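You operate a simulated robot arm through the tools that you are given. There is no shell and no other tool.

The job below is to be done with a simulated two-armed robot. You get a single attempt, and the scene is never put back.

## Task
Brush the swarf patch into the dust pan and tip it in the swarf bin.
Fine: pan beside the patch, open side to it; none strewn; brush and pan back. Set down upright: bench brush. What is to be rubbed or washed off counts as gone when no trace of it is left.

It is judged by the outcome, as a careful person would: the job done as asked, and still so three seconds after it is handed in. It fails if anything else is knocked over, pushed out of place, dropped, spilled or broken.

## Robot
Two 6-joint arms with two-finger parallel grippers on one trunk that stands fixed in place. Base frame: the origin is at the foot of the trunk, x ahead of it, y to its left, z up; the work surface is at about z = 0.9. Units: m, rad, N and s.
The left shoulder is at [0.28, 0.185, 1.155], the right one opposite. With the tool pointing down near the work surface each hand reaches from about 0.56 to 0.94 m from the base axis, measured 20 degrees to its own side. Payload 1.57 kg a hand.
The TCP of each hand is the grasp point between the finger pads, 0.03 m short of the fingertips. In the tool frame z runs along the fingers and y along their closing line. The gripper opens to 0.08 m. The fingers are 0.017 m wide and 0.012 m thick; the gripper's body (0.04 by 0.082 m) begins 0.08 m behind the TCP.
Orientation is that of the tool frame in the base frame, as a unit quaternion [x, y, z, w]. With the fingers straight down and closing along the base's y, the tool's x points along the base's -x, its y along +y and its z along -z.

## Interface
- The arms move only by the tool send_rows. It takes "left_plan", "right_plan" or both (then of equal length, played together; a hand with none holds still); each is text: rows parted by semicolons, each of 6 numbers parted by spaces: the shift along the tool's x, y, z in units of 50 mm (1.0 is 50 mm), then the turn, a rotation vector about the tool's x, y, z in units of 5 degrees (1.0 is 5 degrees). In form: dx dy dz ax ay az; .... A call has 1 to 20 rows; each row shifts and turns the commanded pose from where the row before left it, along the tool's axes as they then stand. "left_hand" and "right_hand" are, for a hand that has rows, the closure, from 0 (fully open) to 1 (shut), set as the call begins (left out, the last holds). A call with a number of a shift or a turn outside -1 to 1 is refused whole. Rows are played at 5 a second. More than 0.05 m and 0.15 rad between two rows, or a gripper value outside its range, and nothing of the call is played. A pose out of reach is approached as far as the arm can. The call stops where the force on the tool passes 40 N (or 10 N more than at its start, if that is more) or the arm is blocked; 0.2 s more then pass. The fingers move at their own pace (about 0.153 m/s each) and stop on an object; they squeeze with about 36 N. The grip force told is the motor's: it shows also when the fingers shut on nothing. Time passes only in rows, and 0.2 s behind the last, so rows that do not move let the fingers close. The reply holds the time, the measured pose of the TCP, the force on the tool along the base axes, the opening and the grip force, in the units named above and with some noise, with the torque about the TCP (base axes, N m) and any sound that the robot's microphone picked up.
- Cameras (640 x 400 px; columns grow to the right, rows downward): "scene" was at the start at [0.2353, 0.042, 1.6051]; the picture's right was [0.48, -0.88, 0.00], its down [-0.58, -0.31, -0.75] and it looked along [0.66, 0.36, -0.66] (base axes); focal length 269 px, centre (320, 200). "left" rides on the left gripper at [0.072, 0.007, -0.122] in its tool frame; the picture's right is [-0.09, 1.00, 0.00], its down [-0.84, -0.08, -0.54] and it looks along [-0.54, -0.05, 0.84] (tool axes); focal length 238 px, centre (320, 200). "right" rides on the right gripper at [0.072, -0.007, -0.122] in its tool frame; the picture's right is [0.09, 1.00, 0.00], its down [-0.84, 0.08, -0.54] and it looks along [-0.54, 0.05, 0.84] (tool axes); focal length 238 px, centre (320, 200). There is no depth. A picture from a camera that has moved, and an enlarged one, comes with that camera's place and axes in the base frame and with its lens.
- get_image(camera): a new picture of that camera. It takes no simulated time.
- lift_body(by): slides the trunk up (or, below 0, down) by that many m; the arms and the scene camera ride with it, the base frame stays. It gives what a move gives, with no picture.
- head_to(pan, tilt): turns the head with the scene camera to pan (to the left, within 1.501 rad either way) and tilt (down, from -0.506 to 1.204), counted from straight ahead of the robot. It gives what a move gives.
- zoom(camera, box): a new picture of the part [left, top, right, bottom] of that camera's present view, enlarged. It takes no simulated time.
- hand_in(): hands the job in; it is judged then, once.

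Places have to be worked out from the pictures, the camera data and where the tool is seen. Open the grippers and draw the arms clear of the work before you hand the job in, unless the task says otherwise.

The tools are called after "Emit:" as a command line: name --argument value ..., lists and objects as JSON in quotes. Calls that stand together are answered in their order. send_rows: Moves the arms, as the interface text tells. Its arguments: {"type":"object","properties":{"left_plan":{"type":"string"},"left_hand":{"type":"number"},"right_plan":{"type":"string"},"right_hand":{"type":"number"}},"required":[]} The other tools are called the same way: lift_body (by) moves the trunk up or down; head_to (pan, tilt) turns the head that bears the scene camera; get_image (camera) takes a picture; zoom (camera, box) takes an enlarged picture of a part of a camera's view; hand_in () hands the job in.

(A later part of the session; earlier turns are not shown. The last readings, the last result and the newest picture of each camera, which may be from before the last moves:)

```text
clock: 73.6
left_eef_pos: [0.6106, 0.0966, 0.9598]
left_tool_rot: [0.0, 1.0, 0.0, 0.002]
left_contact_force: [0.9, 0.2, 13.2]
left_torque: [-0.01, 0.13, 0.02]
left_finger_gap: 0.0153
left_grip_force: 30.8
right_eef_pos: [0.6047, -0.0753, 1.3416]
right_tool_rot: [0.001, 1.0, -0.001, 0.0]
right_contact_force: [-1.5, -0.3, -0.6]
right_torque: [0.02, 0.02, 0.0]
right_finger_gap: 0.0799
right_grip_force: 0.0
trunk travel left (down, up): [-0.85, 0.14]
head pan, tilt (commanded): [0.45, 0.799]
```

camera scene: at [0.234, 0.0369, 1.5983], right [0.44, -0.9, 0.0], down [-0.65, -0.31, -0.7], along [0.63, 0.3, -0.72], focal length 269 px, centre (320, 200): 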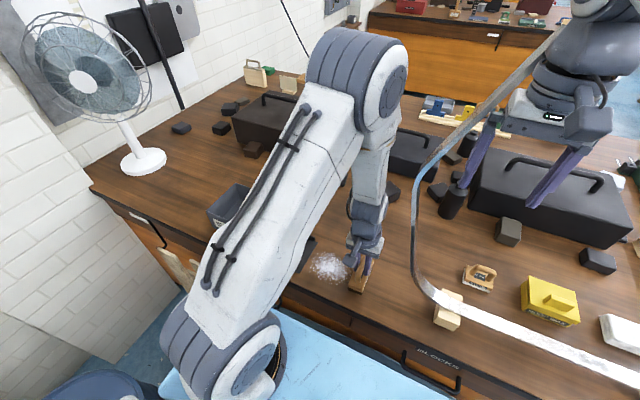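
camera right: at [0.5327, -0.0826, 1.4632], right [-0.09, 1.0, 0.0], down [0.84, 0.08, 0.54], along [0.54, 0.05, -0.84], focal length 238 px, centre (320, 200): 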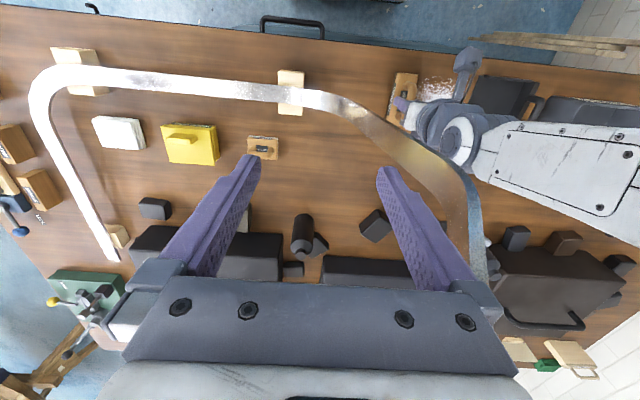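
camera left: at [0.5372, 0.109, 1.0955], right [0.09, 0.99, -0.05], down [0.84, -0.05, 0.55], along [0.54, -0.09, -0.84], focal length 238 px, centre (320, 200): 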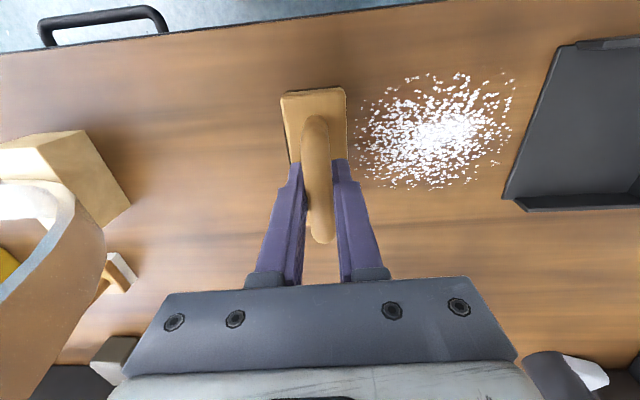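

Flat contact at 13 N. I sweep 50 mm toward the pan with a tiny downward bias and look.

Emit:
send_rows --left_plan "0 0.2 0 0 0 0;0 0.2 0.002 0 0 0;0 0.2 0.002 0 0 0;0 0.2 0.002 0 0 0;0 0.2 0.002 0 0 0;0 0 0 0 0 0"

Emit:
get_image --camera "left"

Emit:
zoom --camera "right" --box '[380, 50, 520, 140]'

Emit:
zoom --camera "scene" --box '[270, 210, 400, 310]'

```text
clock: 75.0
left_eef_pos: [0.6111, 0.1461, 0.9602]
left_tool_rot: [0.0, 1.0, 0.001, -0.001]
left_contact_force: [1.2, -7.1, 15.7]
left_torque: [-0.07, -0.28, -0.06]
left_finger_gap: 0.0151
left_grip_force: 31.0
right_eef_pos: [0.6033, -0.0759, 1.3421]
right_tool_rot: [0.0, 1.0, 0.0, 0.001]
right_contact_force: [0.1, -0.4, 0.1]
right_torque: [-0.03, -0.06, -0.03]
right_finger_gap: 0.08
right_grip_force: 0.1
trunk travel left (down, up): [-0.85, 0.14]
head pan, tilt (commanded): [0.45, 0.799]
```

```text
taken
camera left: at [0.5381, 0.1531, 1.0819], right [0.09, 1.0, 0.0], down [0.84, -0.08, 0.54], along [0.54, -0.05, -0.84], focal length 238 px, centre (320, 200)
```

left: 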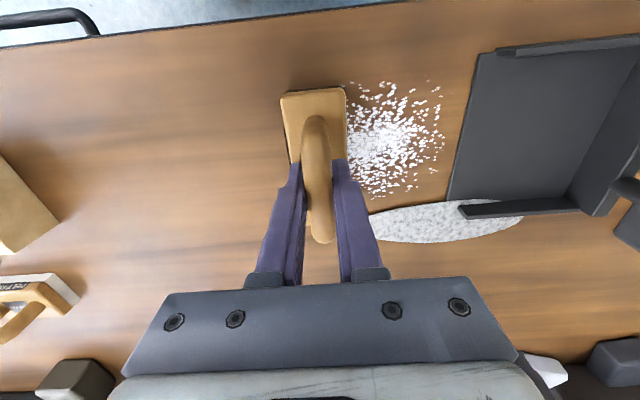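

```text
4.44 times, centred on (450, 95) of right
camera zoom: at [0.532, -0.0832, 1.4634], right [-0.09, 1.0, 0.0], down [0.84, 0.08, 0.54], along [0.54, 0.05, -0.84], focal length 1059 px, centre (-258, 667)
```

zoom: 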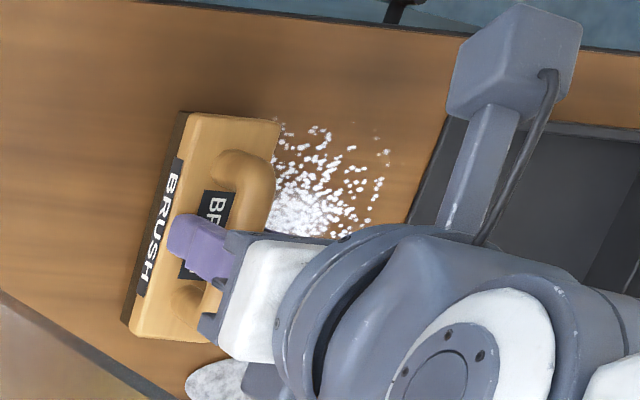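

```text
4.00 times, centred on (335, 260) of scene
camera zoom: at [0.2332, 0.0363, 1.5984], right [0.44, -0.9, 0.0], down [-0.65, -0.31, -0.7], along [0.63, 0.3, -0.72], focal length 1077 px, centre (260, -40)
```

zoom: 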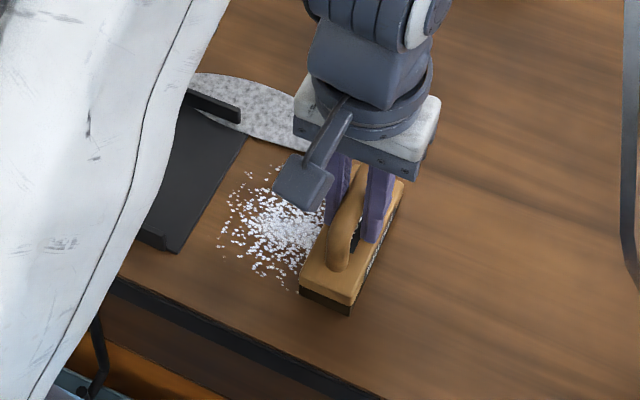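

A new oval smear of swarf has appeared beside the pan's far corner, around (0.69, 0.26) — some has been strewn. I stop, lift straight up and inspect closely before doing anything else.

Emit:
send_rows --left_plan "0 0 -0.3 0 0 0;0 0 -0.8 0 0 0;0 0 -0.8 0 0 0;0 0 0 0 0 0"

Emit:
get_image --camera "left"

Emit:
zoom --camera "right" --box '[380, 50, 560, 165]'

Emit:
zoom --camera "scene" --box '[270, 200, 400, 300]'

```text
clock: 76.0
left_eef_pos: [0.6118, 0.1453, 1.0532]
left_tool_rot: [0.0, 1.0, 0.0, 0.0]
left_contact_force: [-0.2, 1.1, -0.6]
left_torque: [0.01, 0.01, 0.01]
left_finger_gap: 0.015
left_grip_force: 31.1
right_eef_pos: [0.6046, -0.0766, 1.3416]
right_tool_rot: [0.0, 1.0, 0.0, 0.0]
right_contact_force: [-0.1, 0.3, 0.5]
right_torque: [0.0, -0.02, -0.01]
right_finger_gap: 0.0799
right_grip_force: 0.1
trunk travel left (down, up): [-0.85, 0.14]
head pan, tilt (commanded): [0.45, 0.799]
```

```text
taken
camera left: at [0.5385, 0.1519, 1.1755], right [0.09, 1.0, 0.0], down [0.84, -0.08, 0.54], along [0.54, -0.05, -0.84], focal length 238 px, centre (320, 200)
```

left: 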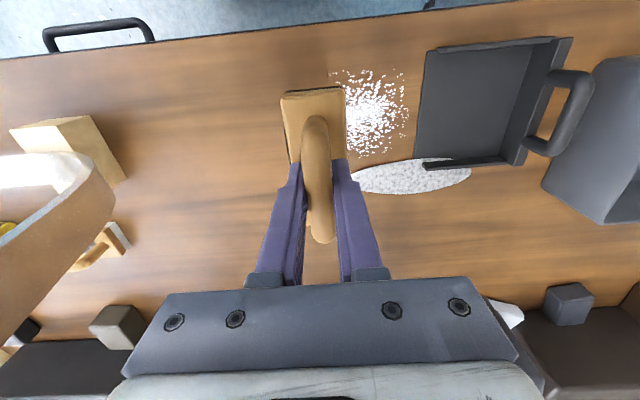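

```text
3.48 times, centred on (470, 108) of right
camera zoom: at [0.5323, -0.0827, 1.4633], right [-0.09, 1.0, 0.0], down [0.84, 0.08, 0.54], along [0.54, 0.05, -0.84], focal length 829 px, centre (-202, 522)
```

zoom: 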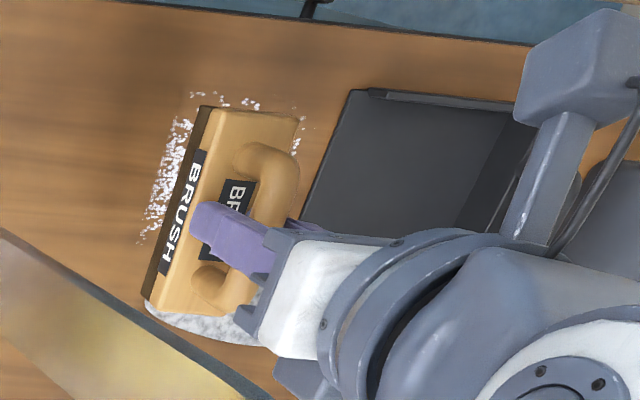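

```text
4.00 times, centred on (335, 250) of scene
camera zoom: at [0.2335, 0.0368, 1.5983], right [0.44, -0.9, 0.0], down [-0.65, -0.31, -0.7], along [0.63, 0.3, -0.72], focal length 1077 px, centre (260, 0)
```

zoom: 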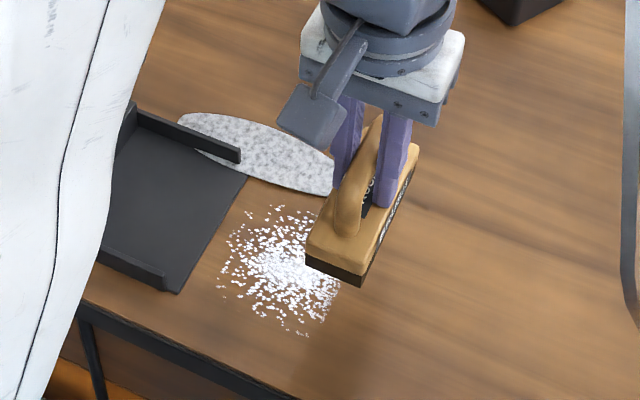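

The flat stroke did clear the near part of the patch (y < ~0.155), but that swarf went to the smear beside the pan's mouth. I look closely at the smear, the pan interior and the lip.

Emit:
zoom --camera "left" --box '[340, 30, 600, 210]'

Emit:
zoom --camera "scene" --box '[290, 215, 370, 285]'

Emit:
zoom --camera "scene" --box '[265, 215, 325, 275]'

```text
2.22 times, centred on (470, 120) of left
camera zoom: at [0.5385, 0.1519, 1.1755], right [0.09, 1.0, 0.0], down [0.84, -0.08, 0.54], along [0.54, -0.05, -0.84], focal length 530 px, centre (-13, 378)
```

zoom: 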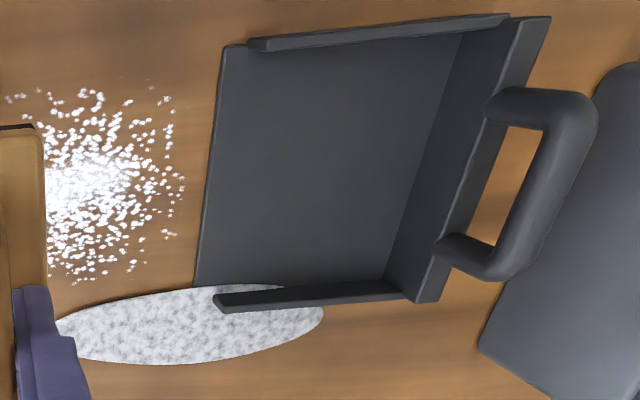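

```text
5.71 times, centred on (330, 250) of scene
camera zoom: at [0.2335, 0.0368, 1.5983], right [0.44, -0.9, 0.0], down [-0.65, -0.31, -0.7], along [0.63, 0.3, -0.72], focal length 1539 px, centre (263, -86)
```

zoom: 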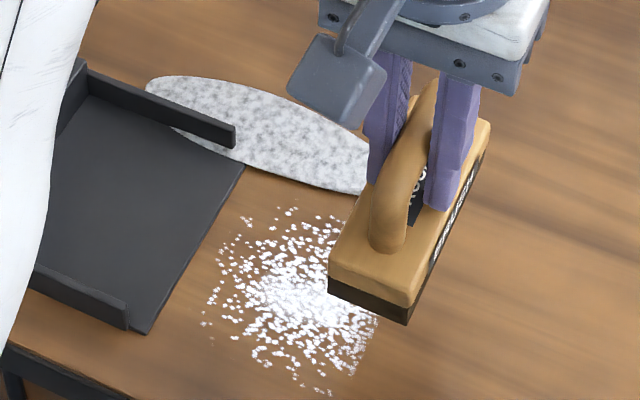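

```text
6.67 times, centred on (295, 245) of scene
camera zoom: at [0.2335, 0.0368, 1.5983], right [0.44, -0.9, 0.0], down [-0.65, -0.31, -0.7], along [0.63, 0.3, -0.72], focal length 1795 px, centre (487, -100)
```

zoom: 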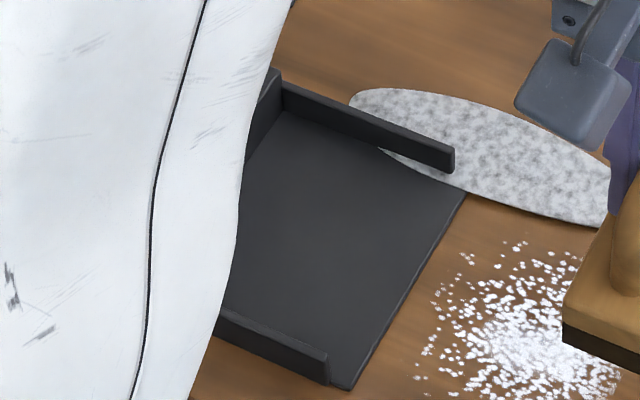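

The smear is a separate flat heap just outside the pan's side. Before going on I want to learn what made it: I'll test a much slower, lighter short stroke on the next centimetre of the patch and watch whether the smear grows.

Emit:
send_rows --left_plan "0 -0.3 0 0 0 0;0 0 0.6 0 0 0;0 0 0.6 0 0 0;0 0 0.5 0 0 0;0 0 0.1 0 0 0;0 0 0 0 0 0"

Emit:
zoom --camera "scene" --box '[270, 210, 400, 310]'

Emit:
get_image --camera "left"

```text
clock: 77.4
left_eef_pos: [0.6099, 0.1321, 0.9629]
left_tool_rot: [0.0, 1.0, 0.0, 0.0]
left_contact_force: [-0.4, 0.1, -1.7]
left_torque: [0.0, 0.01, 0.0]
left_finger_gap: 0.0149
left_grip_force: 30.6
right_eef_pos: [0.604, -0.0763, 1.3426]
right_tool_rot: [0.0, 1.0, 0.0, 0.001]
right_contact_force: [-0.1, -0.6, -0.1]
right_torque: [-0.01, -0.03, -0.01]
right_finger_gap: 0.0799
right_grip_force: 0.1
trunk travel left (down, up): [-0.85, 0.14]
head pan, tilt (commanded): [0.45, 0.799]
```

```text
4.00 times, centred on (335, 260) of scene
camera zoom: at [0.2338, 0.0369, 1.5983], right [0.44, -0.9, 0.0], down [-0.65, -0.31, -0.7], along [0.63, 0.3, -0.72], focal length 1077 px, centre (260, -40)
```

zoom: 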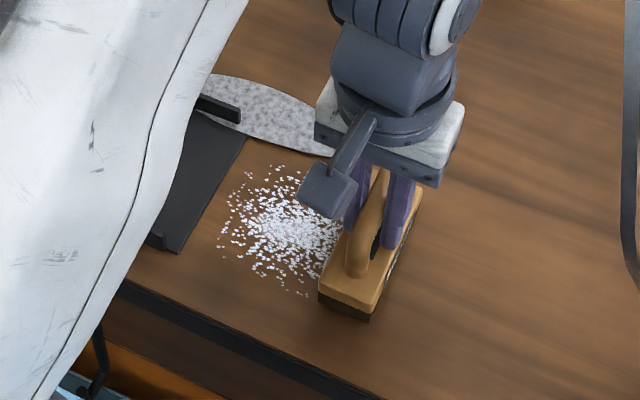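

```text
taken
camera left: at [0.5375, 0.1389, 1.0856], right [0.09, 1.0, 0.0], down [0.84, -0.08, 0.54], along [0.54, -0.05, -0.84], focal length 238 px, centre (320, 200)
```

left: 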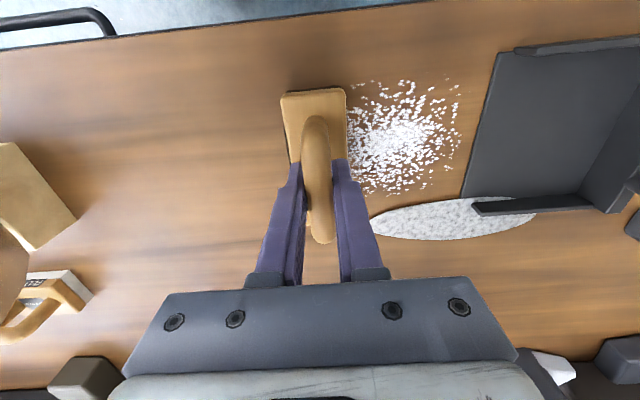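

Behind the brush the bench is clean. I lower to a light contact for the slow test stroke.

Emit:
send_rows --left_plan "0 0 0.01 0 0 0;0 0 0.01 0 0 0;0 0 0.01 0 0 0;0 0 0.01 0 0 0;0 0 0.01 0 0 0;0 0 0 0 0 0"

```text
clock: 78.8
left_eef_pos: [0.6111, 0.1316, 0.9624]
left_tool_rot: [-0.001, 1.0, 0.0, 0.001]
left_contact_force: [0.5, 0.7, -1.3]
left_torque: [-0.03, -0.02, -0.03]
left_finger_gap: 0.0154
left_grip_force: 31.1
right_eef_pos: [0.6038, -0.0765, 1.3421]
right_tool_rot: [0.0, 1.0, -0.001, -0.001]
right_contact_force: [0.1, 0.1, 0.8]
right_torque: [-0.02, -0.02, -0.02]
right_finger_gap: 0.0801
right_grip_force: 0.0
trunk travel left (down, up): [-0.85, 0.14]
head pan, tilt (commanded): [0.45, 0.799]
```

Still about 1.5 mm above contact by my tally; I go down 1.5 mm.

Emit:
send_rows --left_plan "0 0 0.01 0 0 0;0 0 0.01 0 0 0;0 0 0.01 0 0 0;0 0 0 0 0 0"

```text
clock: 79.8
left_eef_pos: [0.61, 0.1314, 0.9589]
left_tool_rot: [0.0, 1.0, 0.0, 0.0]
left_contact_force: [-0.2, 0.5, 1.8]
left_torque: [0.02, -0.05, 0.0]
left_finger_gap: 0.015
left_grip_force: 31.1
right_eef_pos: [0.6039, -0.0762, 1.3426]
right_tool_rot: [0.0, 1.0, 0.0, 0.0]
right_contact_force: [0.0, -1.0, -0.2]
right_torque: [-0.03, -0.02, 0.03]
right_finger_gap: 0.0799
right_grip_force: 0.1
trunk travel left (down, up): [-0.85, 0.14]
head pan, tilt (commanded): [0.45, 0.799]
```

Light touch (~3 N). Now a slow stroke of 18 mm at 15 mm/s, then I compare the smear.

Emit:
send_rows --left_plan "0 0.06 0.002 0 0 0;0 0.06 0 0 0 0;0 0.06 0 0 0 0;0 0.06 0 0 0 0;0 0.06 0 0 0 0;0 0.06 0 0 0 0"

Emit:
get_image --camera "left"

Emit:
zoom --camera "scene" --box '[270, 210, 400, 310]'

```text
clock: 81.2
left_eef_pos: [0.6099, 0.1501, 0.9602]
left_tool_rot: [0.0, 1.0, 0.0, -0.001]
left_contact_force: [-0.5, -0.5, 0.0]
left_torque: [-0.02, -0.02, 0.0]
left_finger_gap: 0.015
left_grip_force: 30.6
right_eef_pos: [0.6043, -0.0768, 1.3417]
right_tool_rot: [0.0, 1.0, -0.001, 0.0]
right_contact_force: [0.0, 0.1, 0.4]
right_torque: [-0.01, -0.01, 0.03]
right_finger_gap: 0.08
right_grip_force: 0.2
trunk travel left (down, up): [-0.85, 0.14]
head pan, tilt (commanded): [0.45, 0.799]
```

```text
taken
camera left: at [0.5374, 0.1567, 1.0821], right [0.09, 1.0, 0.0], down [0.84, -0.08, 0.54], along [0.54, -0.05, -0.84], focal length 238 px, centre (320, 200)
```

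left: 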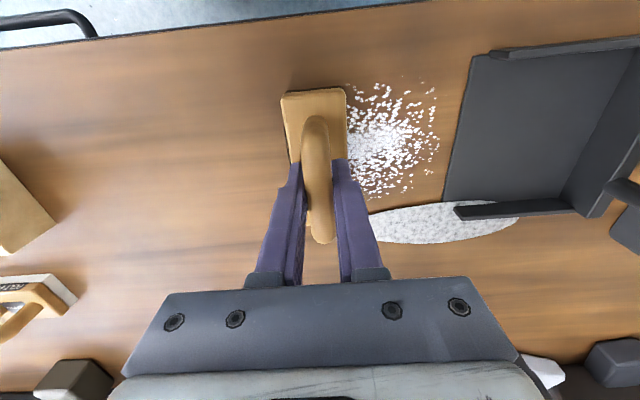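

```text
4.00 times, centred on (335, 260) of scene
camera zoom: at [0.2337, 0.0368, 1.5983], right [0.44, -0.9, 0.0], down [-0.65, -0.31, -0.7], along [0.63, 0.3, -0.72], focal length 1077 px, centre (260, -40)
```

zoom: 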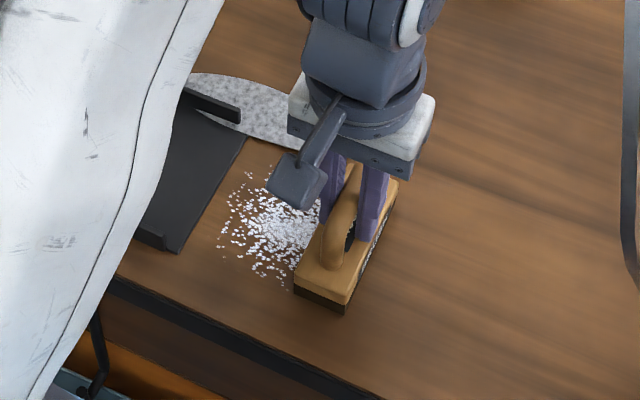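

No visible growth in the smear. I lift to check how far the patch has been cleared and measure the smear.

Emit:
send_rows --left_plan "0 0 -0.3 0 0 0;0 -0.6 -0.8 0 0 0;0 -0.6 -0.6 0 0 0;0 0 0 0 0 0"

Emit:
get_image --camera "left"

Emit:
zoom --camera "right" --box '[380, 50, 560, 165]'

Emit:
zoom --camera "scene" --box '[270, 200, 400, 300]'

```text
clock: 82.2
left_eef_pos: [0.6108, 0.0902, 1.0451]
left_tool_rot: [0.0, 1.0, 0.0, 0.0]
left_contact_force: [1.1, 0.5, -2.0]
left_torque: [0.02, -0.03, -0.02]
left_finger_gap: 0.0146
left_grip_force: 31.1
right_eef_pos: [0.6039, -0.0766, 1.3413]
right_tool_rot: [0.001, 1.0, 0.0, 0.001]
right_contact_force: [0.1, -0.1, 0.0]
right_torque: [-0.02, 0.0, -0.01]
right_finger_gap: 0.08
right_grip_force: 0.0
trunk travel left (down, up): [-0.85, 0.14]
head pan, tilt (commanded): [0.45, 0.799]
```

```text
taken
camera left: at [0.5379, 0.0962, 1.1668], right [0.09, 1.0, 0.0], down [0.84, -0.08, 0.54], along [0.54, -0.05, -0.84], focal length 238 px, centre (320, 200)
```

left: 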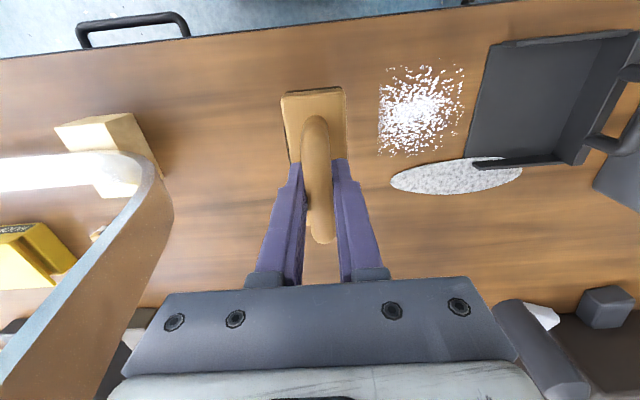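

```text
3.48 times, centred on (470, 108) of right
camera zoom: at [0.5324, -0.0828, 1.4633], right [-0.09, 1.0, 0.0], down [0.84, 0.08, 0.54], along [0.54, 0.05, -0.84], focal length 829 px, centre (-202, 522)
```

zoom: 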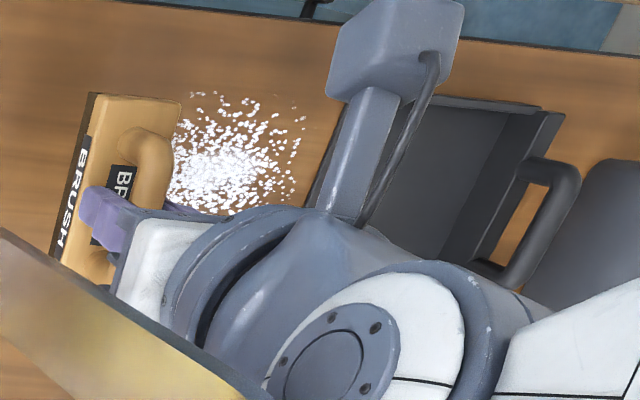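

```text
4.00 times, centred on (335, 250) of scene
camera zoom: at [0.2336, 0.0367, 1.5983], right [0.44, -0.9, 0.0], down [-0.65, -0.31, -0.7], along [0.63, 0.3, -0.72], focal length 1077 px, centre (260, 0)
```

zoom: 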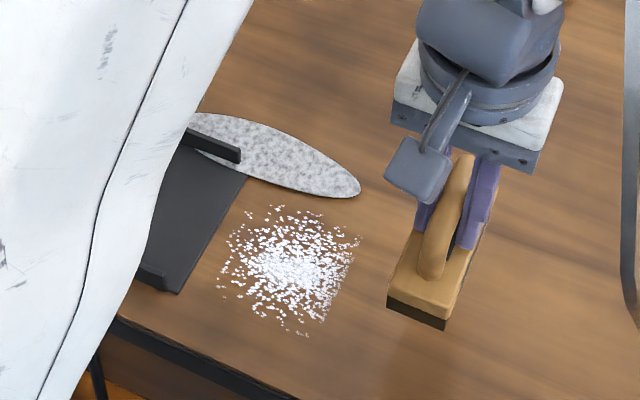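

The slow stroke had too little contact to clear anything new; the cut edge is still at y≈0.153 and the smear is unchanged. I set down again behind the cut edge with a firmer but modest press.

Emit:
send_rows --left_plan "0 0.42 0 0 0 0;0 0.4 0.6 0 0 0;0 0 0.6 0 0 0;0 0 0.4 0 0 0;0 0 0.06 0 0 0;0 0 0 0 0 0"

```text
clock: 83.6
left_eef_pos: [0.6099, 0.1306, 0.9614]
left_tool_rot: [0.001, 1.0, 0.0, -0.001]
left_contact_force: [0.1, 0.5, -1.4]
left_torque: [-0.02, 0.0, 0.02]
left_finger_gap: 0.0149
left_grip_force: 30.6
right_eef_pos: [0.6046, -0.0771, 1.3423]
right_tool_rot: [0.0, 1.0, 0.0, 0.0]
right_contact_force: [0.6, 0.1, 0.5]
right_torque: [0.0, -0.01, -0.01]
right_finger_gap: 0.0799
right_grip_force: 0.0
trunk travel left (down, up): [-0.85, 0.14]
head pan, tilt (commanded): [0.45, 0.799]
```

Lowering 2.5 mm in half-millimetre steps to reach contact.

Emit:
send_rows --left_plan "0 0 0.01 0 0 0;0 0 0.01 0 0 0;0 0 0.01 0 0 0;0 0 0.01 0 0 0;0 0 0.01 0 0 0;0 0 0 0 0 0"

```text
clock: 85.0
left_eef_pos: [0.6091, 0.1309, 0.9596]
left_tool_rot: [0.0, 1.0, 0.001, 0.0]
left_contact_force: [-0.8, 0.1, 11.4]
left_torque: [0.01, 0.16, -0.02]
left_finger_gap: 0.015
left_grip_force: 31.0
right_eef_pos: [0.6044, -0.0766, 1.3425]
right_tool_rot: [0.0, 1.0, 0.0, 0.0]
right_contact_force: [0.2, -0.4, 0.4]
right_torque: [-0.02, 0.01, 0.03]
right_finger_gap: 0.0802
right_grip_force: 0.1
trunk travel left (down, up): [-0.85, 0.14]
head pan, tilt (commanded): [0.45, 0.799]
```

Contact ~11 N. Now a slow stroke (25 mm/s) of 45 mm toward the pan, then I compare the smear's size.

Emit:
send_rows --left_plan "0 0.1 0 0 0 0;0 0.1 0 0 0 0;0 0.1 0 0 0 0;0 0.1 0.001 0 0 0;0 0.1 0.001 0 0 0;0 0.1 0.001 0 0 0;0 0.1 0.001 0 0 0;0 0.1 0.001 0 0 0;0 0.1 0 0 0 0"

Emit:
get_image --camera "left"

Emit:
zoom --camera "scene" --box '[270, 200, 400, 300]'

Emit:
zoom --camera "right" --box '[380, 50, 560, 165]'

```text
clock: 86.9
left_eef_pos: [0.611, 0.1728, 0.959]
left_tool_rot: [0.001, 1.0, 0.0, 0.002]
left_contact_force: [-3.4, -7.3, 20.2]
left_torque: [0.0, 0.23, -0.07]
left_finger_gap: 0.0149
left_grip_force: 31.0
right_eef_pos: [0.6026, -0.0771, 1.3418]
right_tool_rot: [0.0, 1.0, 0.0, 0.002]
right_contact_force: [-0.1, -0.4, -0.2]
right_torque: [0.03, 0.01, 0.01]
right_finger_gap: 0.0801
right_grip_force: 0.1
trunk travel left (down, up): [-0.85, 0.14]
head pan, tilt (commanded): [0.45, 0.799]
stopped in row 9 (left hand): the force on the tool passed its limit at 40 N (the readings are from after the stop); the commanded pose is now the measured one
```

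```text
taken
camera left: at [0.5372, 0.1795, 1.0817], right [0.09, 1.0, 0.0], down [0.84, -0.08, 0.54], along [0.54, -0.05, -0.84], focal length 238 px, centre (320, 200)
```

left: 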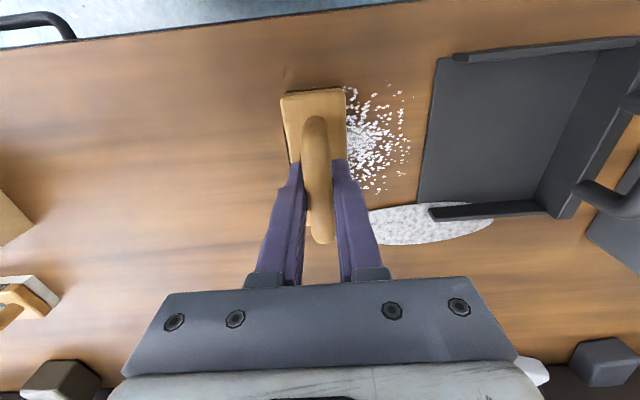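

```text
4.00 times, centred on (335, 250) of scene
camera zoom: at [0.2326, 0.0361, 1.5982], right [0.44, -0.9, 0.0], down [-0.64, -0.31, -0.7], along [0.63, 0.3, -0.72], focal length 1077 px, centre (260, 0)
```

zoom: 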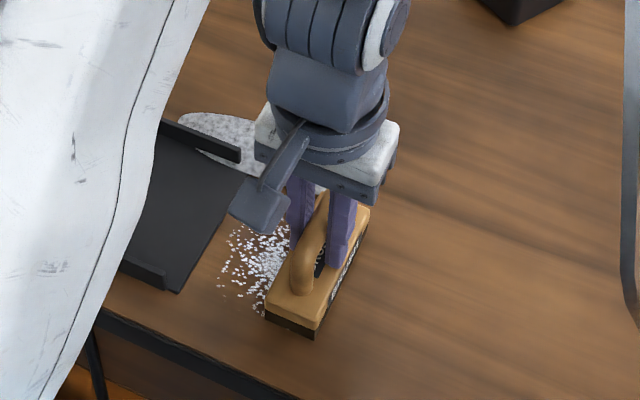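

```text
3.48 times, centred on (470, 108) of right
camera zoom: at [0.5315, -0.0832, 1.4634], right [-0.09, 1.0, 0.0], down [0.84, 0.08, 0.54], along [0.54, 0.05, -0.84], focal length 829 px, centre (-202, 522)
```

zoom: 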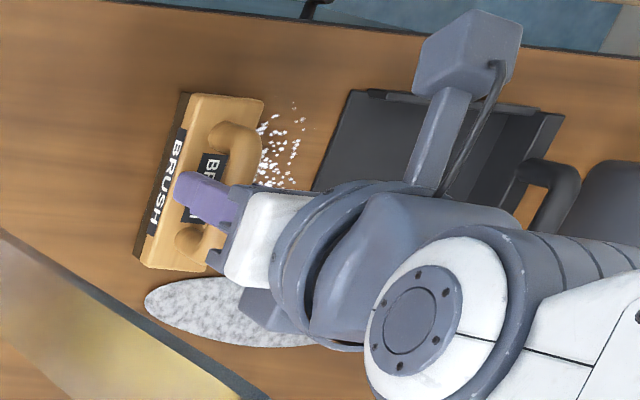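

The patch behind the brush is clear and the smear has not visibly grown, but a force spike stopped the stroke. I look closely into the pan for any collected swarf before going on.

Emit:
zoom --camera "left" --box '[340, 30, 620, 260]'

Emit:
zoom --camera "right" --box '[440, 60, 560, 150]'

```text
1.74 times, centred on (480, 145) of left
camera zoom: at [0.5372, 0.1795, 1.0817], right [0.09, 1.0, 0.0], down [0.84, -0.08, 0.54], along [0.54, -0.05, -0.84], focal length 414 px, centre (42, 296)
```

zoom: 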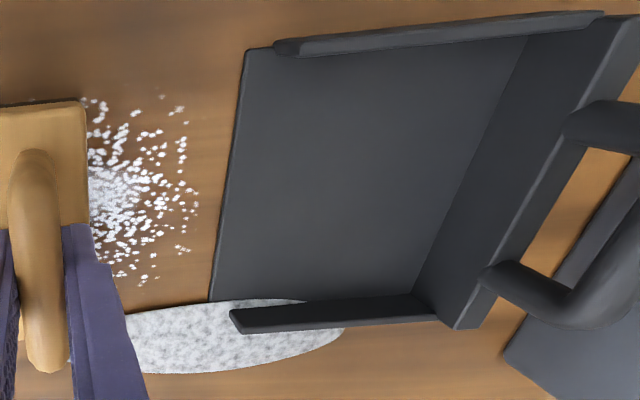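

```text
4.44 times, centred on (500, 105) of right
camera zoom: at [0.5315, -0.0832, 1.4634], right [-0.09, 1.0, 0.0], down [0.84, 0.08, 0.54], along [0.54, 0.05, -0.84], focal length 1059 px, centre (-480, 622)
```

zoom: 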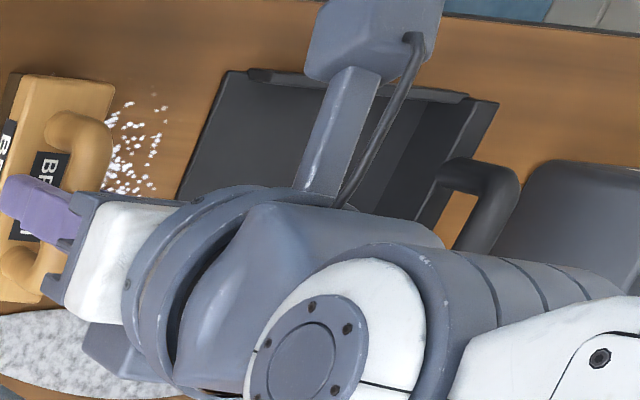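

No content visible in the pan yet; the front of the patch still lies ahead. I ease the press by ~0.8 mm and continue slowly toward the pan mouth, watching the force.

Emit:
send_rows --left_plan "0 0 -0.016 0 0 0;0 0.1 0 0 0 0;0 0.1 0 0 0 0;0 0.1 0 0 0 0;0 0.1 0 0 0 0"

Emit:
get_image --camera "left"

```text
clock: 88.1
left_eef_pos: [0.6129, 0.192, 0.9603]
left_tool_rot: [-0.001, 1.0, 0.0, 0.002]
left_contact_force: [0.4, -6.8, 12.3]
left_torque: [-0.08, -0.02, 0.0]
left_finger_gap: 0.0147
left_grip_force: 31.1
right_eef_pos: [0.6052, -0.0763, 1.3412]
right_tool_rot: [0.001, 1.0, 0.0, 0.0]
right_contact_force: [-0.5, -1.1, 0.8]
right_torque: [-0.02, 0.04, -0.02]
right_finger_gap: 0.0799
right_grip_force: 0.1
trunk travel left (down, up): [-0.85, 0.14]
head pan, tilt (commanded): [0.45, 0.799]
```

```text
taken
camera left: at [0.5385, 0.2, 1.0818], right [0.09, 1.0, 0.0], down [0.84, -0.08, 0.54], along [0.54, -0.05, -0.84], focal length 238 px, centre (320, 200)
```

left: 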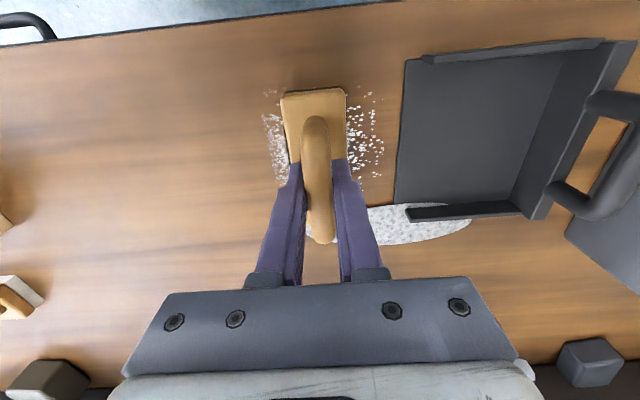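

Some faint streaks remain behind, so cells clear gradually over passes. I continue the stroke on to the pan lip.

Emit:
send_rows --left_plan "0 0.1 0 0 0 0;0 0.1 0 0 0 0;0 0.1 0 0 0 0;0 0.1 0 0 0 0;0 0.1 0 0 0 0;0 0.1 0 0 0 0;0 0.1 0 0 0 0"

Emit:
get_image --camera "left"

Emit:
zoom --camera "right" --box '[380, 50, 560, 165]'

Emit:
zoom --camera "scene" --box '[270, 200, 400, 300]'

```text
clock: 89.7
left_eef_pos: [0.6114, 0.2282, 0.9594]
left_tool_rot: [0.0, 1.0, 0.0, 0.001]
left_contact_force: [-0.5, -5.9, 13.3]
left_torque: [-0.05, 0.1, 0.02]
left_finger_gap: 0.0149
left_grip_force: 30.4
right_eef_pos: [0.6037, -0.0774, 1.3431]
right_tool_rot: [0.0, 1.0, 0.0, 0.0]
right_contact_force: [-0.6, -0.3, 0.0]
right_torque: [0.01, -0.04, -0.01]
right_finger_gap: 0.0799
right_grip_force: 0.0
trunk travel left (down, up): [-0.85, 0.14]
head pan, tilt (commanded): [0.45, 0.799]
```

```text
taken
camera left: at [0.5378, 0.2347, 1.0819], right [0.09, 1.0, 0.0], down [0.84, -0.08, 0.54], along [0.54, -0.05, -0.84], focal length 238 px, centre (320, 200)
```

left: 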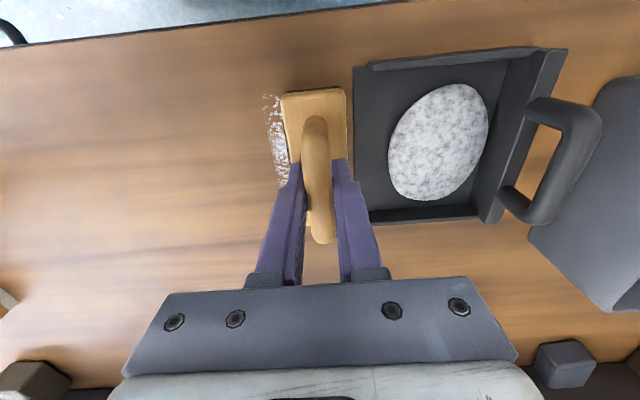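

```text
3.48 times, centred on (470, 108) of right
camera zoom: at [0.532, -0.0835, 1.4636], right [-0.09, 1.0, 0.0], down [0.84, 0.08, 0.54], along [0.54, 0.05, -0.84], focal length 829 px, centre (-202, 522)
```

zoom: 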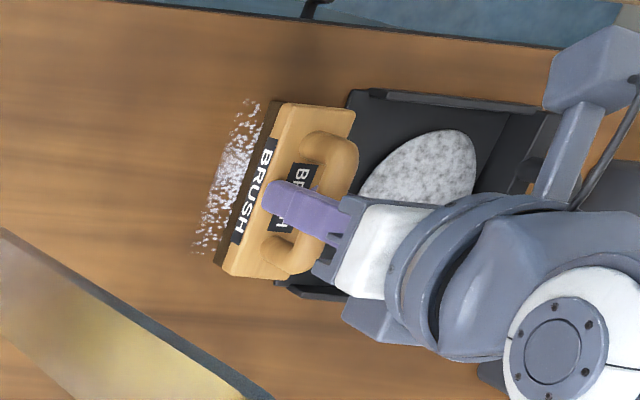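

```text
4.00 times, centred on (335, 250) of scene
camera zoom: at [0.2332, 0.036, 1.5985], right [0.44, -0.9, 0.0], down [-0.65, -0.31, -0.7], along [0.63, 0.3, -0.72], focal length 1077 px, centre (260, 0)
```

zoom: 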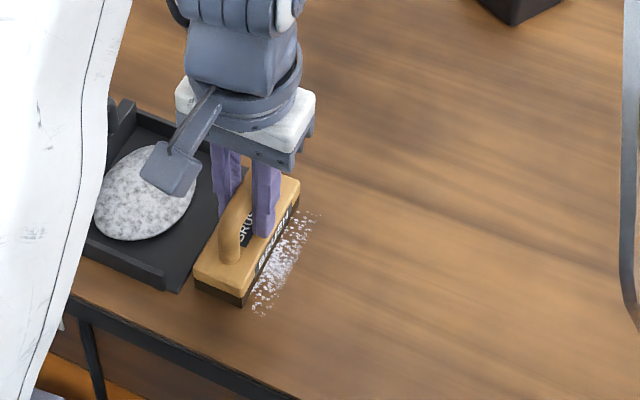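

The smear has vanished and a heap now lies in the pan: it was just the swarf being pushed along, now collected. A thin streak of grains remains around y≈0.18–0.21; I lift and go back to look.

Emit:
send_rows --left_plan "0 0 -0.3 0 0 0;0 0 -0.5 0 0 0;0 -0.8 0 0 0 0;0 -0.8 0 0 0 0;0 0 0 0 0 0"

Emit:
get_image --camera "left"

Emit:
zoom --camera "scene" --box '[270, 210, 370, 300]'

Emit:
zoom --camera "right" --box '[380, 50, 560, 165]'

```text
clock: 90.9
left_eef_pos: [0.611, 0.1469, 1.0004]
left_tool_rot: [0.0, 1.0, 0.0, 0.001]
left_contact_force: [0.6, -0.8, -0.8]
left_torque: [0.0, 0.01, 0.0]
left_finger_gap: 0.015
left_grip_force: 31.0
right_eef_pos: [0.6029, -0.0772, 1.3425]
right_tool_rot: [0.0, 1.0, 0.0, 0.001]
right_contact_force: [-0.1, 0.0, 0.3]
right_torque: [-0.01, -0.02, -0.02]
right_finger_gap: 0.0799
right_grip_force: 0.0
trunk travel left (down, up): [-0.85, 0.14]
head pan, tilt (commanded): [0.45, 0.799]
```

```text
taken
camera left: at [0.5374, 0.1545, 1.1218], right [0.09, 1.0, 0.0], down [0.84, -0.08, 0.54], along [0.54, -0.05, -0.84], focal length 238 px, centre (320, 200)
```

left: 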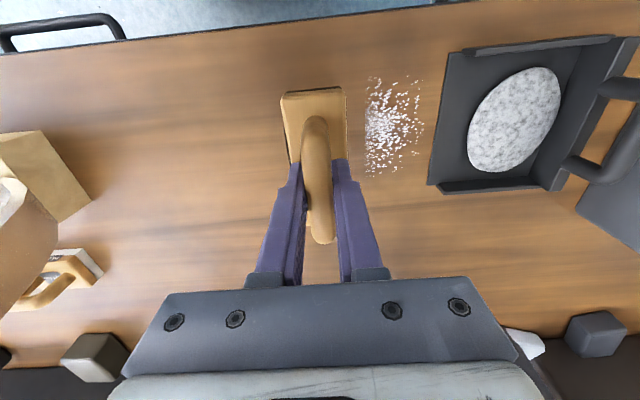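

```text
4.44 times, centred on (320, 255) of scene
camera zoom: at [0.2338, 0.0363, 1.5983], right [0.44, -0.9, 0.0], down [-0.65, -0.31, -0.7], along [0.63, 0.3, -0.72], focal length 1197 px, centre (320, -44)
```

zoom: 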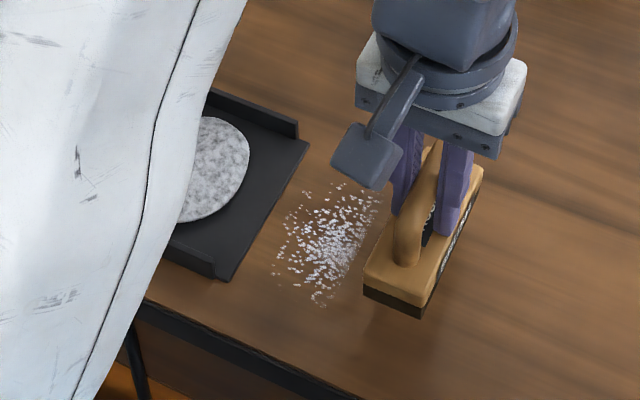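

```text
3.48 times, centred on (470, 108) of right
camera zoom: at [0.5325, -0.0832, 1.4632], right [-0.09, 1.0, 0.0], down [0.84, 0.08, 0.54], along [0.54, 0.05, -0.84], focal length 829 px, centre (-202, 522)
```

zoom: 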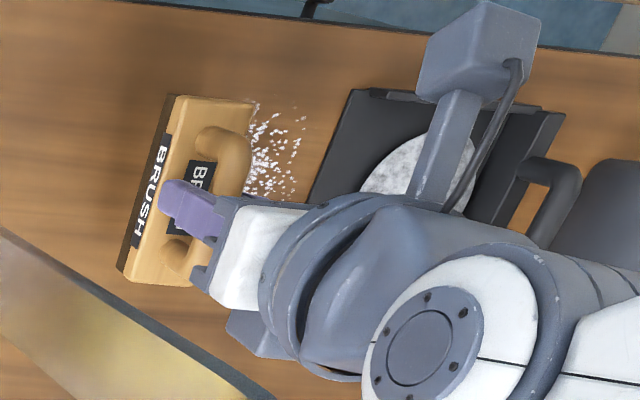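

Faded grains remain between y≈0.19 and 0.245, so more passes are needed; nothing is strewn now. I do another full stroke: land behind at y≈0.167, sweep to the lip, lift and return.

Emit:
send_rows --left_plan "0 0.4 0.3 0 0 0;0 0 0.4 0 0 0;0 0 0.07 0 0 0;0 0 0.03 0 0 0;0 0.2 0 0 0 0;0 0.2 0 0 0 0;0 0.2 0 0 0 0;0 0.2 0 0 0 0;0 0.2 0 0 0 0;0 0.2 0 0 0 0;0 0.12 0 0 0 0"

Emit:
get_image --camera "left"

```text
clock: 93.3
left_eef_pos: [0.6126, 0.2338, 0.9595]
left_tool_rot: [0.0, 1.0, 0.0, 0.001]
left_contact_force: [-0.3, -4.2, 7.0]
left_torque: [-0.05, 0.02, 0.04]
left_finger_gap: 0.0149
left_grip_force: 30.5
right_eef_pos: [0.6039, -0.0767, 1.3423]
right_tool_rot: [0.0, 1.0, 0.001, 0.0]
right_contact_force: [-0.2, 0.6, -0.1]
right_torque: [-0.01, 0.01, -0.01]
right_finger_gap: 0.0801
right_grip_force: 0.0
trunk travel left (down, up): [-0.85, 0.14]
head pan, tilt (commanded): [0.45, 0.799]
```

```text
taken
camera left: at [0.5385, 0.2406, 1.0819], right [0.09, 1.0, 0.0], down [0.84, -0.08, 0.54], along [0.54, -0.05, -0.84], focal length 238 px, centre (320, 200)
```

left: 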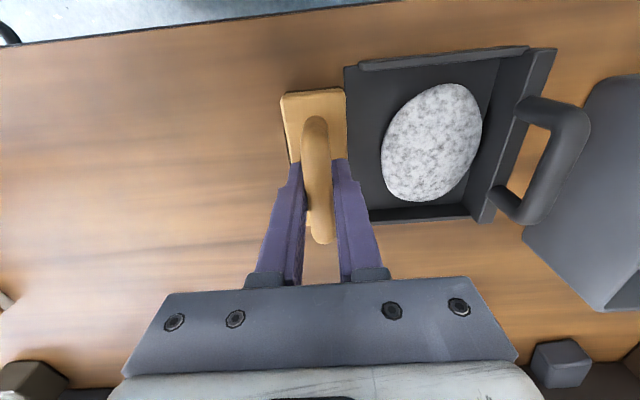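

Behind the brush it is clean now. I lift and step back to see what is left near the lip.

Emit:
send_rows --left_plan "0 0 -0.3 0 0 0;0 0 -0.5 0 0 0;0 -0.7 0 0 0 0;0 -0.7 0 0 0 0;0 0 0 0 0 0"

Emit:
get_image --camera "left"

Emit:
zoom --camera "left" --box '[330, 50, 480, 200]'

Emit:
zoom --camera "scene" --box '[270, 210, 370, 300]'

```text
clock: 94.5
left_eef_pos: [0.6102, 0.1652, 1.0001]
left_tool_rot: [-0.001, 1.0, 0.0, 0.001]
left_contact_force: [1.3, -0.5, -1.8]
left_torque: [0.04, -0.01, 0.0]
left_finger_gap: 0.0149
left_grip_force: 30.6
right_eef_pos: [0.6043, -0.0779, 1.3418]
right_tool_rot: [0.0, 1.0, -0.001, 0.0]
right_contact_force: [-0.5, -0.7, -0.6]
right_torque: [0.02, -0.01, 0.01]
right_finger_gap: 0.0803
right_grip_force: 0.1
trunk travel left (down, up): [-0.85, 0.14]
head pan, tilt (commanded): [0.45, 0.799]
```

```text
taken
camera left: at [0.5362, 0.1714, 1.1217], right [0.09, 1.0, 0.0], down [0.84, -0.08, 0.54], along [0.54, -0.05, -0.84], focal length 238 px, centre (320, 200)
```

left: 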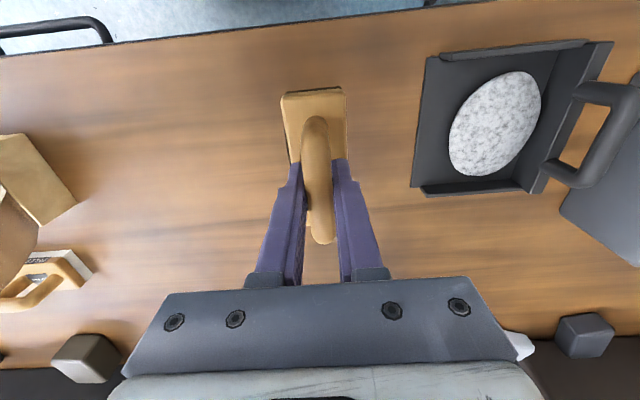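

```text
2.67 times, centred on (405, 125) of left
camera zoom: at [0.5362, 0.1714, 1.1217], right [0.09, 1.0, 0.0], down [0.84, -0.08, 0.54], along [0.54, -0.05, -0.84], focal length 636 px, centre (93, 400)
```

zoom: 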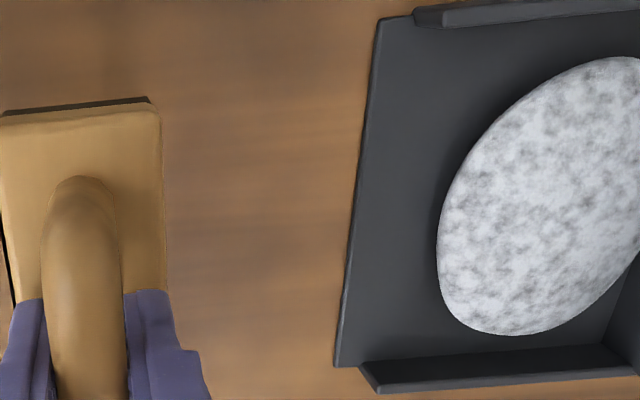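

```text
4.44 times, centred on (320, 255) of scene
camera zoom: at [0.2338, 0.0363, 1.5983], right [0.44, -0.9, 0.0], down [-0.65, -0.31, -0.7], along [0.63, 0.3, -0.72], focal length 1197 px, centre (320, -44)
```

zoom: 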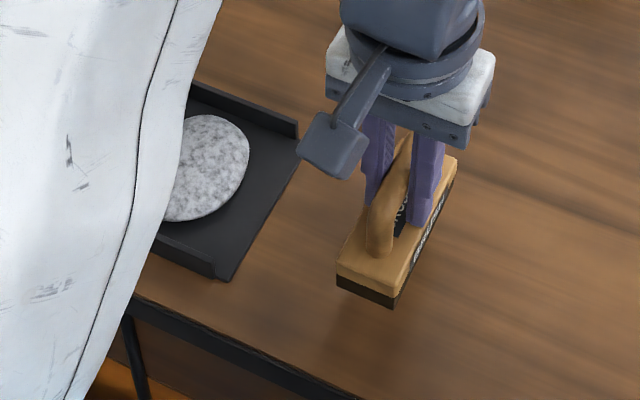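

The bench is completely clean and all swarf is in the pan. Now I return the brush: lift, carry it to its original spot (0.780, 0.141) and start turning it back by 90°.

Emit:
send_rows --left_plan "0 0 -0.5 0 0 0;0 0 -0.5 0 0 0;-0.68 -0.096 0 0 0 0;-0.68 -0.096 0 0 0 0;-0.68 -0.096 0 0 0 0;-0.68 -0.096 0 0 0 0;-0.68 -0.096 0 0 0 0;0 0 0 0 0 1;0 0 0 0 0 1;0 0 0 0 0 1;0 0 0 0 0 1;0 0 0 0 0 1;0 0 0 0 0 1;0 0 0 0 0 1;0 0 0 0 0 1;0 0 0 0 0 1;0 0 0 0 0 1;0 0 0 0 0 1;0 0 0 0 0 1;0 0 0 0 0 1"

Emit:
send_rows --left_plan "0 0 0 0 0 1;0 0 0 0 0 1;0 0 0 0 0 1;0 0 0 0 0 1;0 0 0 0 0 1;0 0 0 0 0 0"

Emit:
get_image --camera "left"

Emit:
get_image --camera "scene"

```text
clock: 98.7
left_eef_pos: [0.7815, 0.1405, 1.0509]
left_tool_rot: [0.538, 0.843, 0.001, 0.001]
left_contact_force: [-0.3, -0.8, -1.9]
left_torque: [-0.02, -0.02, 0.01]
left_finger_gap: 0.015
left_grip_force: 30.6
right_eef_pos: [0.6042, -0.0756, 1.3403]
right_tool_rot: [0.0, 1.0, 0.0, 0.0]
right_contact_force: [1.0, -0.4, 0.0]
right_torque: [0.04, 0.01, 0.08]
right_finger_gap: 0.0801
right_grip_force: 0.1
trunk travel left (down, up): [-0.85, 0.14]
head pan, tilt (commanded): [0.45, 0.799]
```

```text
clock: 100.1
left_eef_pos: [0.7832, 0.1396, 1.0497]
left_tool_rot: [0.708, 0.706, 0.0, 0.001]
left_contact_force: [0.2, -0.5, -1.6]
left_torque: [0.01, -0.03, -0.03]
left_finger_gap: 0.015
left_grip_force: 30.6
right_eef_pos: [0.6044, -0.0759, 1.3426]
right_tool_rot: [0.0, 1.0, 0.0, -0.001]
right_contact_force: [0.4, 0.0, 0.7]
right_torque: [-0.02, -0.01, -0.02]
right_finger_gap: 0.0805
right_grip_force: 0.0
trunk travel left (down, up): [-0.85, 0.14]
head pan, tilt (commanded): [0.45, 0.799]
```

```text
taken
camera left: at [0.7867, 0.2118, 1.1717], right [1.0, -0.09, 0.0], down [-0.08, -0.84, 0.54], along [-0.05, -0.54, -0.84], focal length 238 px, centre (320, 200)
```

left: 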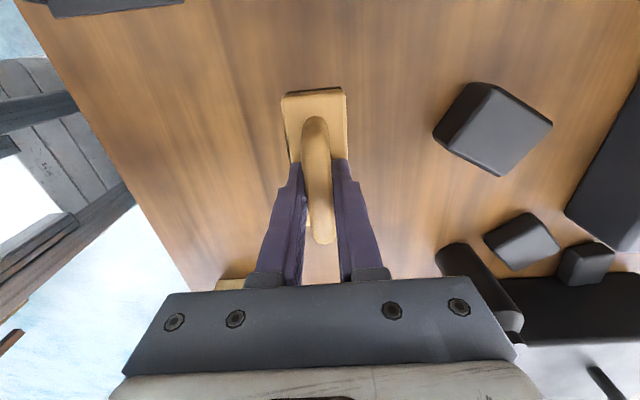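

```text
taken
camera scene: at [0.2338, 0.0366, 1.5983], right [0.44, -0.9, 0.0], down [-0.65, -0.31, -0.7], along [0.63, 0.3, -0.72], focal length 269 px, centre (320, 200)
```

scene: 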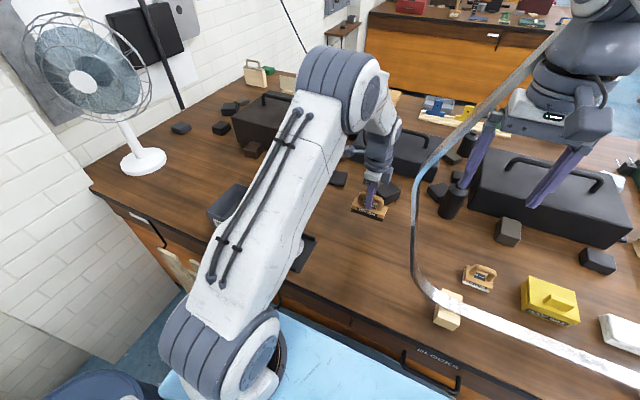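

The brush is back over its original spot in the original orientation. I lower it to just above the bench.

Emit:
send_rows --left_plan "0 0 0.6 0 0 0;0 0 0.6 0 0 0;0 0 0.4 0 0 0;0 0 0.13 0 0 0;0 0 0 0 0 0"

Emit:
zoom --camera "scene" --box '[320, 160, 420, 250]'

```text
clock: 101.3
left_eef_pos: [0.7811, 0.1393, 0.9634]
left_tool_rot: [0.707, 0.707, 0.0, 0.0]
left_contact_force: [0.6, -0.1, -0.5]
left_torque: [0.01, 0.0, 0.01]
left_finger_gap: 0.0152
left_grip_force: 30.8
right_eef_pos: [0.6041, -0.0766, 1.3424]
right_tool_rot: [0.0, 1.0, 0.001, 0.001]
right_contact_force: [-0.2, 0.1, -0.1]
right_torque: [-0.01, 0.04, -0.01]
right_finger_gap: 0.0798
right_grip_force: 0.1
trunk travel left (down, up): [-0.85, 0.14]
head pan, tilt (commanded): [0.45, 0.799]
```

```text
4.44 times, centred on (370, 205) of scene
camera zoom: at [0.2338, 0.0366, 1.5983], right [0.44, -0.9, 0.0], down [-0.65, -0.31, -0.7], along [0.63, 0.3, -0.72], focal length 1197 px, centre (98, 178)
```

zoom: 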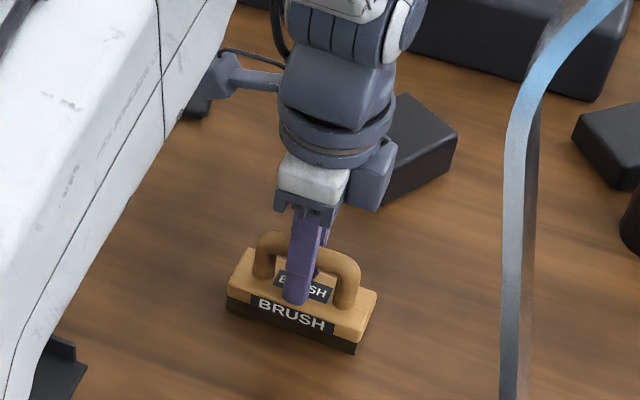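

Very near its old outline. I lower the last few millimetres in small steps.

Emit:
send_rows --left_plan "0 0 0.02 0 0 0;0 0 0.015 0 0 0;0 0 0.01 0 0 0;0 0 0 0 0 0"

Emit:
zoom --camera "scene" --box '[320, 160, 420, 250]'

```text
clock: 102.3
left_eef_pos: [0.7819, 0.1397, 0.96]
left_tool_rot: [0.707, 0.707, 0.001, 0.0]
left_contact_force: [0.4, -0.1, -1.5]
left_torque: [-0.02, 0.0, 0.0]
left_finger_gap: 0.015
left_grip_force: 30.7
right_eef_pos: [0.6041, -0.0767, 1.3423]
right_tool_rot: [0.0, 1.0, -0.001, 0.0]
right_contact_force: [0.8, 0.3, 0.4]
right_torque: [0.01, 0.03, 0.05]
right_finger_gap: 0.08
right_grip_force: 0.1
trunk travel left (down, up): [-0.85, 0.14]
head pan, tilt (commanded): [0.45, 0.799]
```

```text
4.44 times, centred on (370, 205) of scene
camera zoom: at [0.2338, 0.0366, 1.5983], right [0.44, -0.9, 0.0], down [-0.65, -0.31, -0.7], along [0.63, 0.3, -0.72], focal length 1197 px, centre (98, 178)
```

zoom: 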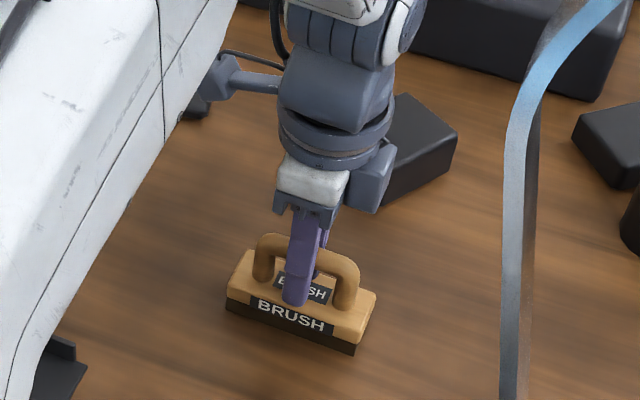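

Within ~2 mm of the old outline; I nudge 1.5 mm to +y while lowering the last millimetre.

Emit:
send_rows --left_plan "0.03 0 0 0 0 0;0 0 0.01 0 0 0;0 0 0.01 0 0 0;0 0 0 0 0 0"

```text
clock: 103.3
left_eef_pos: [0.7815, 0.1418, 0.9593]
left_tool_rot: [0.707, 0.707, 0.0, 0.001]
left_contact_force: [-0.6, 0.8, 0.3]
left_torque: [-0.08, 0.03, -0.01]
left_finger_gap: 0.015
left_grip_force: 30.7
right_eef_pos: [0.6045, -0.0776, 1.3411]
right_tool_rot: [0.0, 1.0, 0.0, 0.0]
right_contact_force: [-0.2, -0.3, -0.1]
right_torque: [-0.01, 0.01, 0.0]
right_finger_gap: 0.0801
right_grip_force: 0.1
trunk travel left (down, up): [-0.85, 0.14]
head pan, tilt (commanded): [0.45, 0.799]
```

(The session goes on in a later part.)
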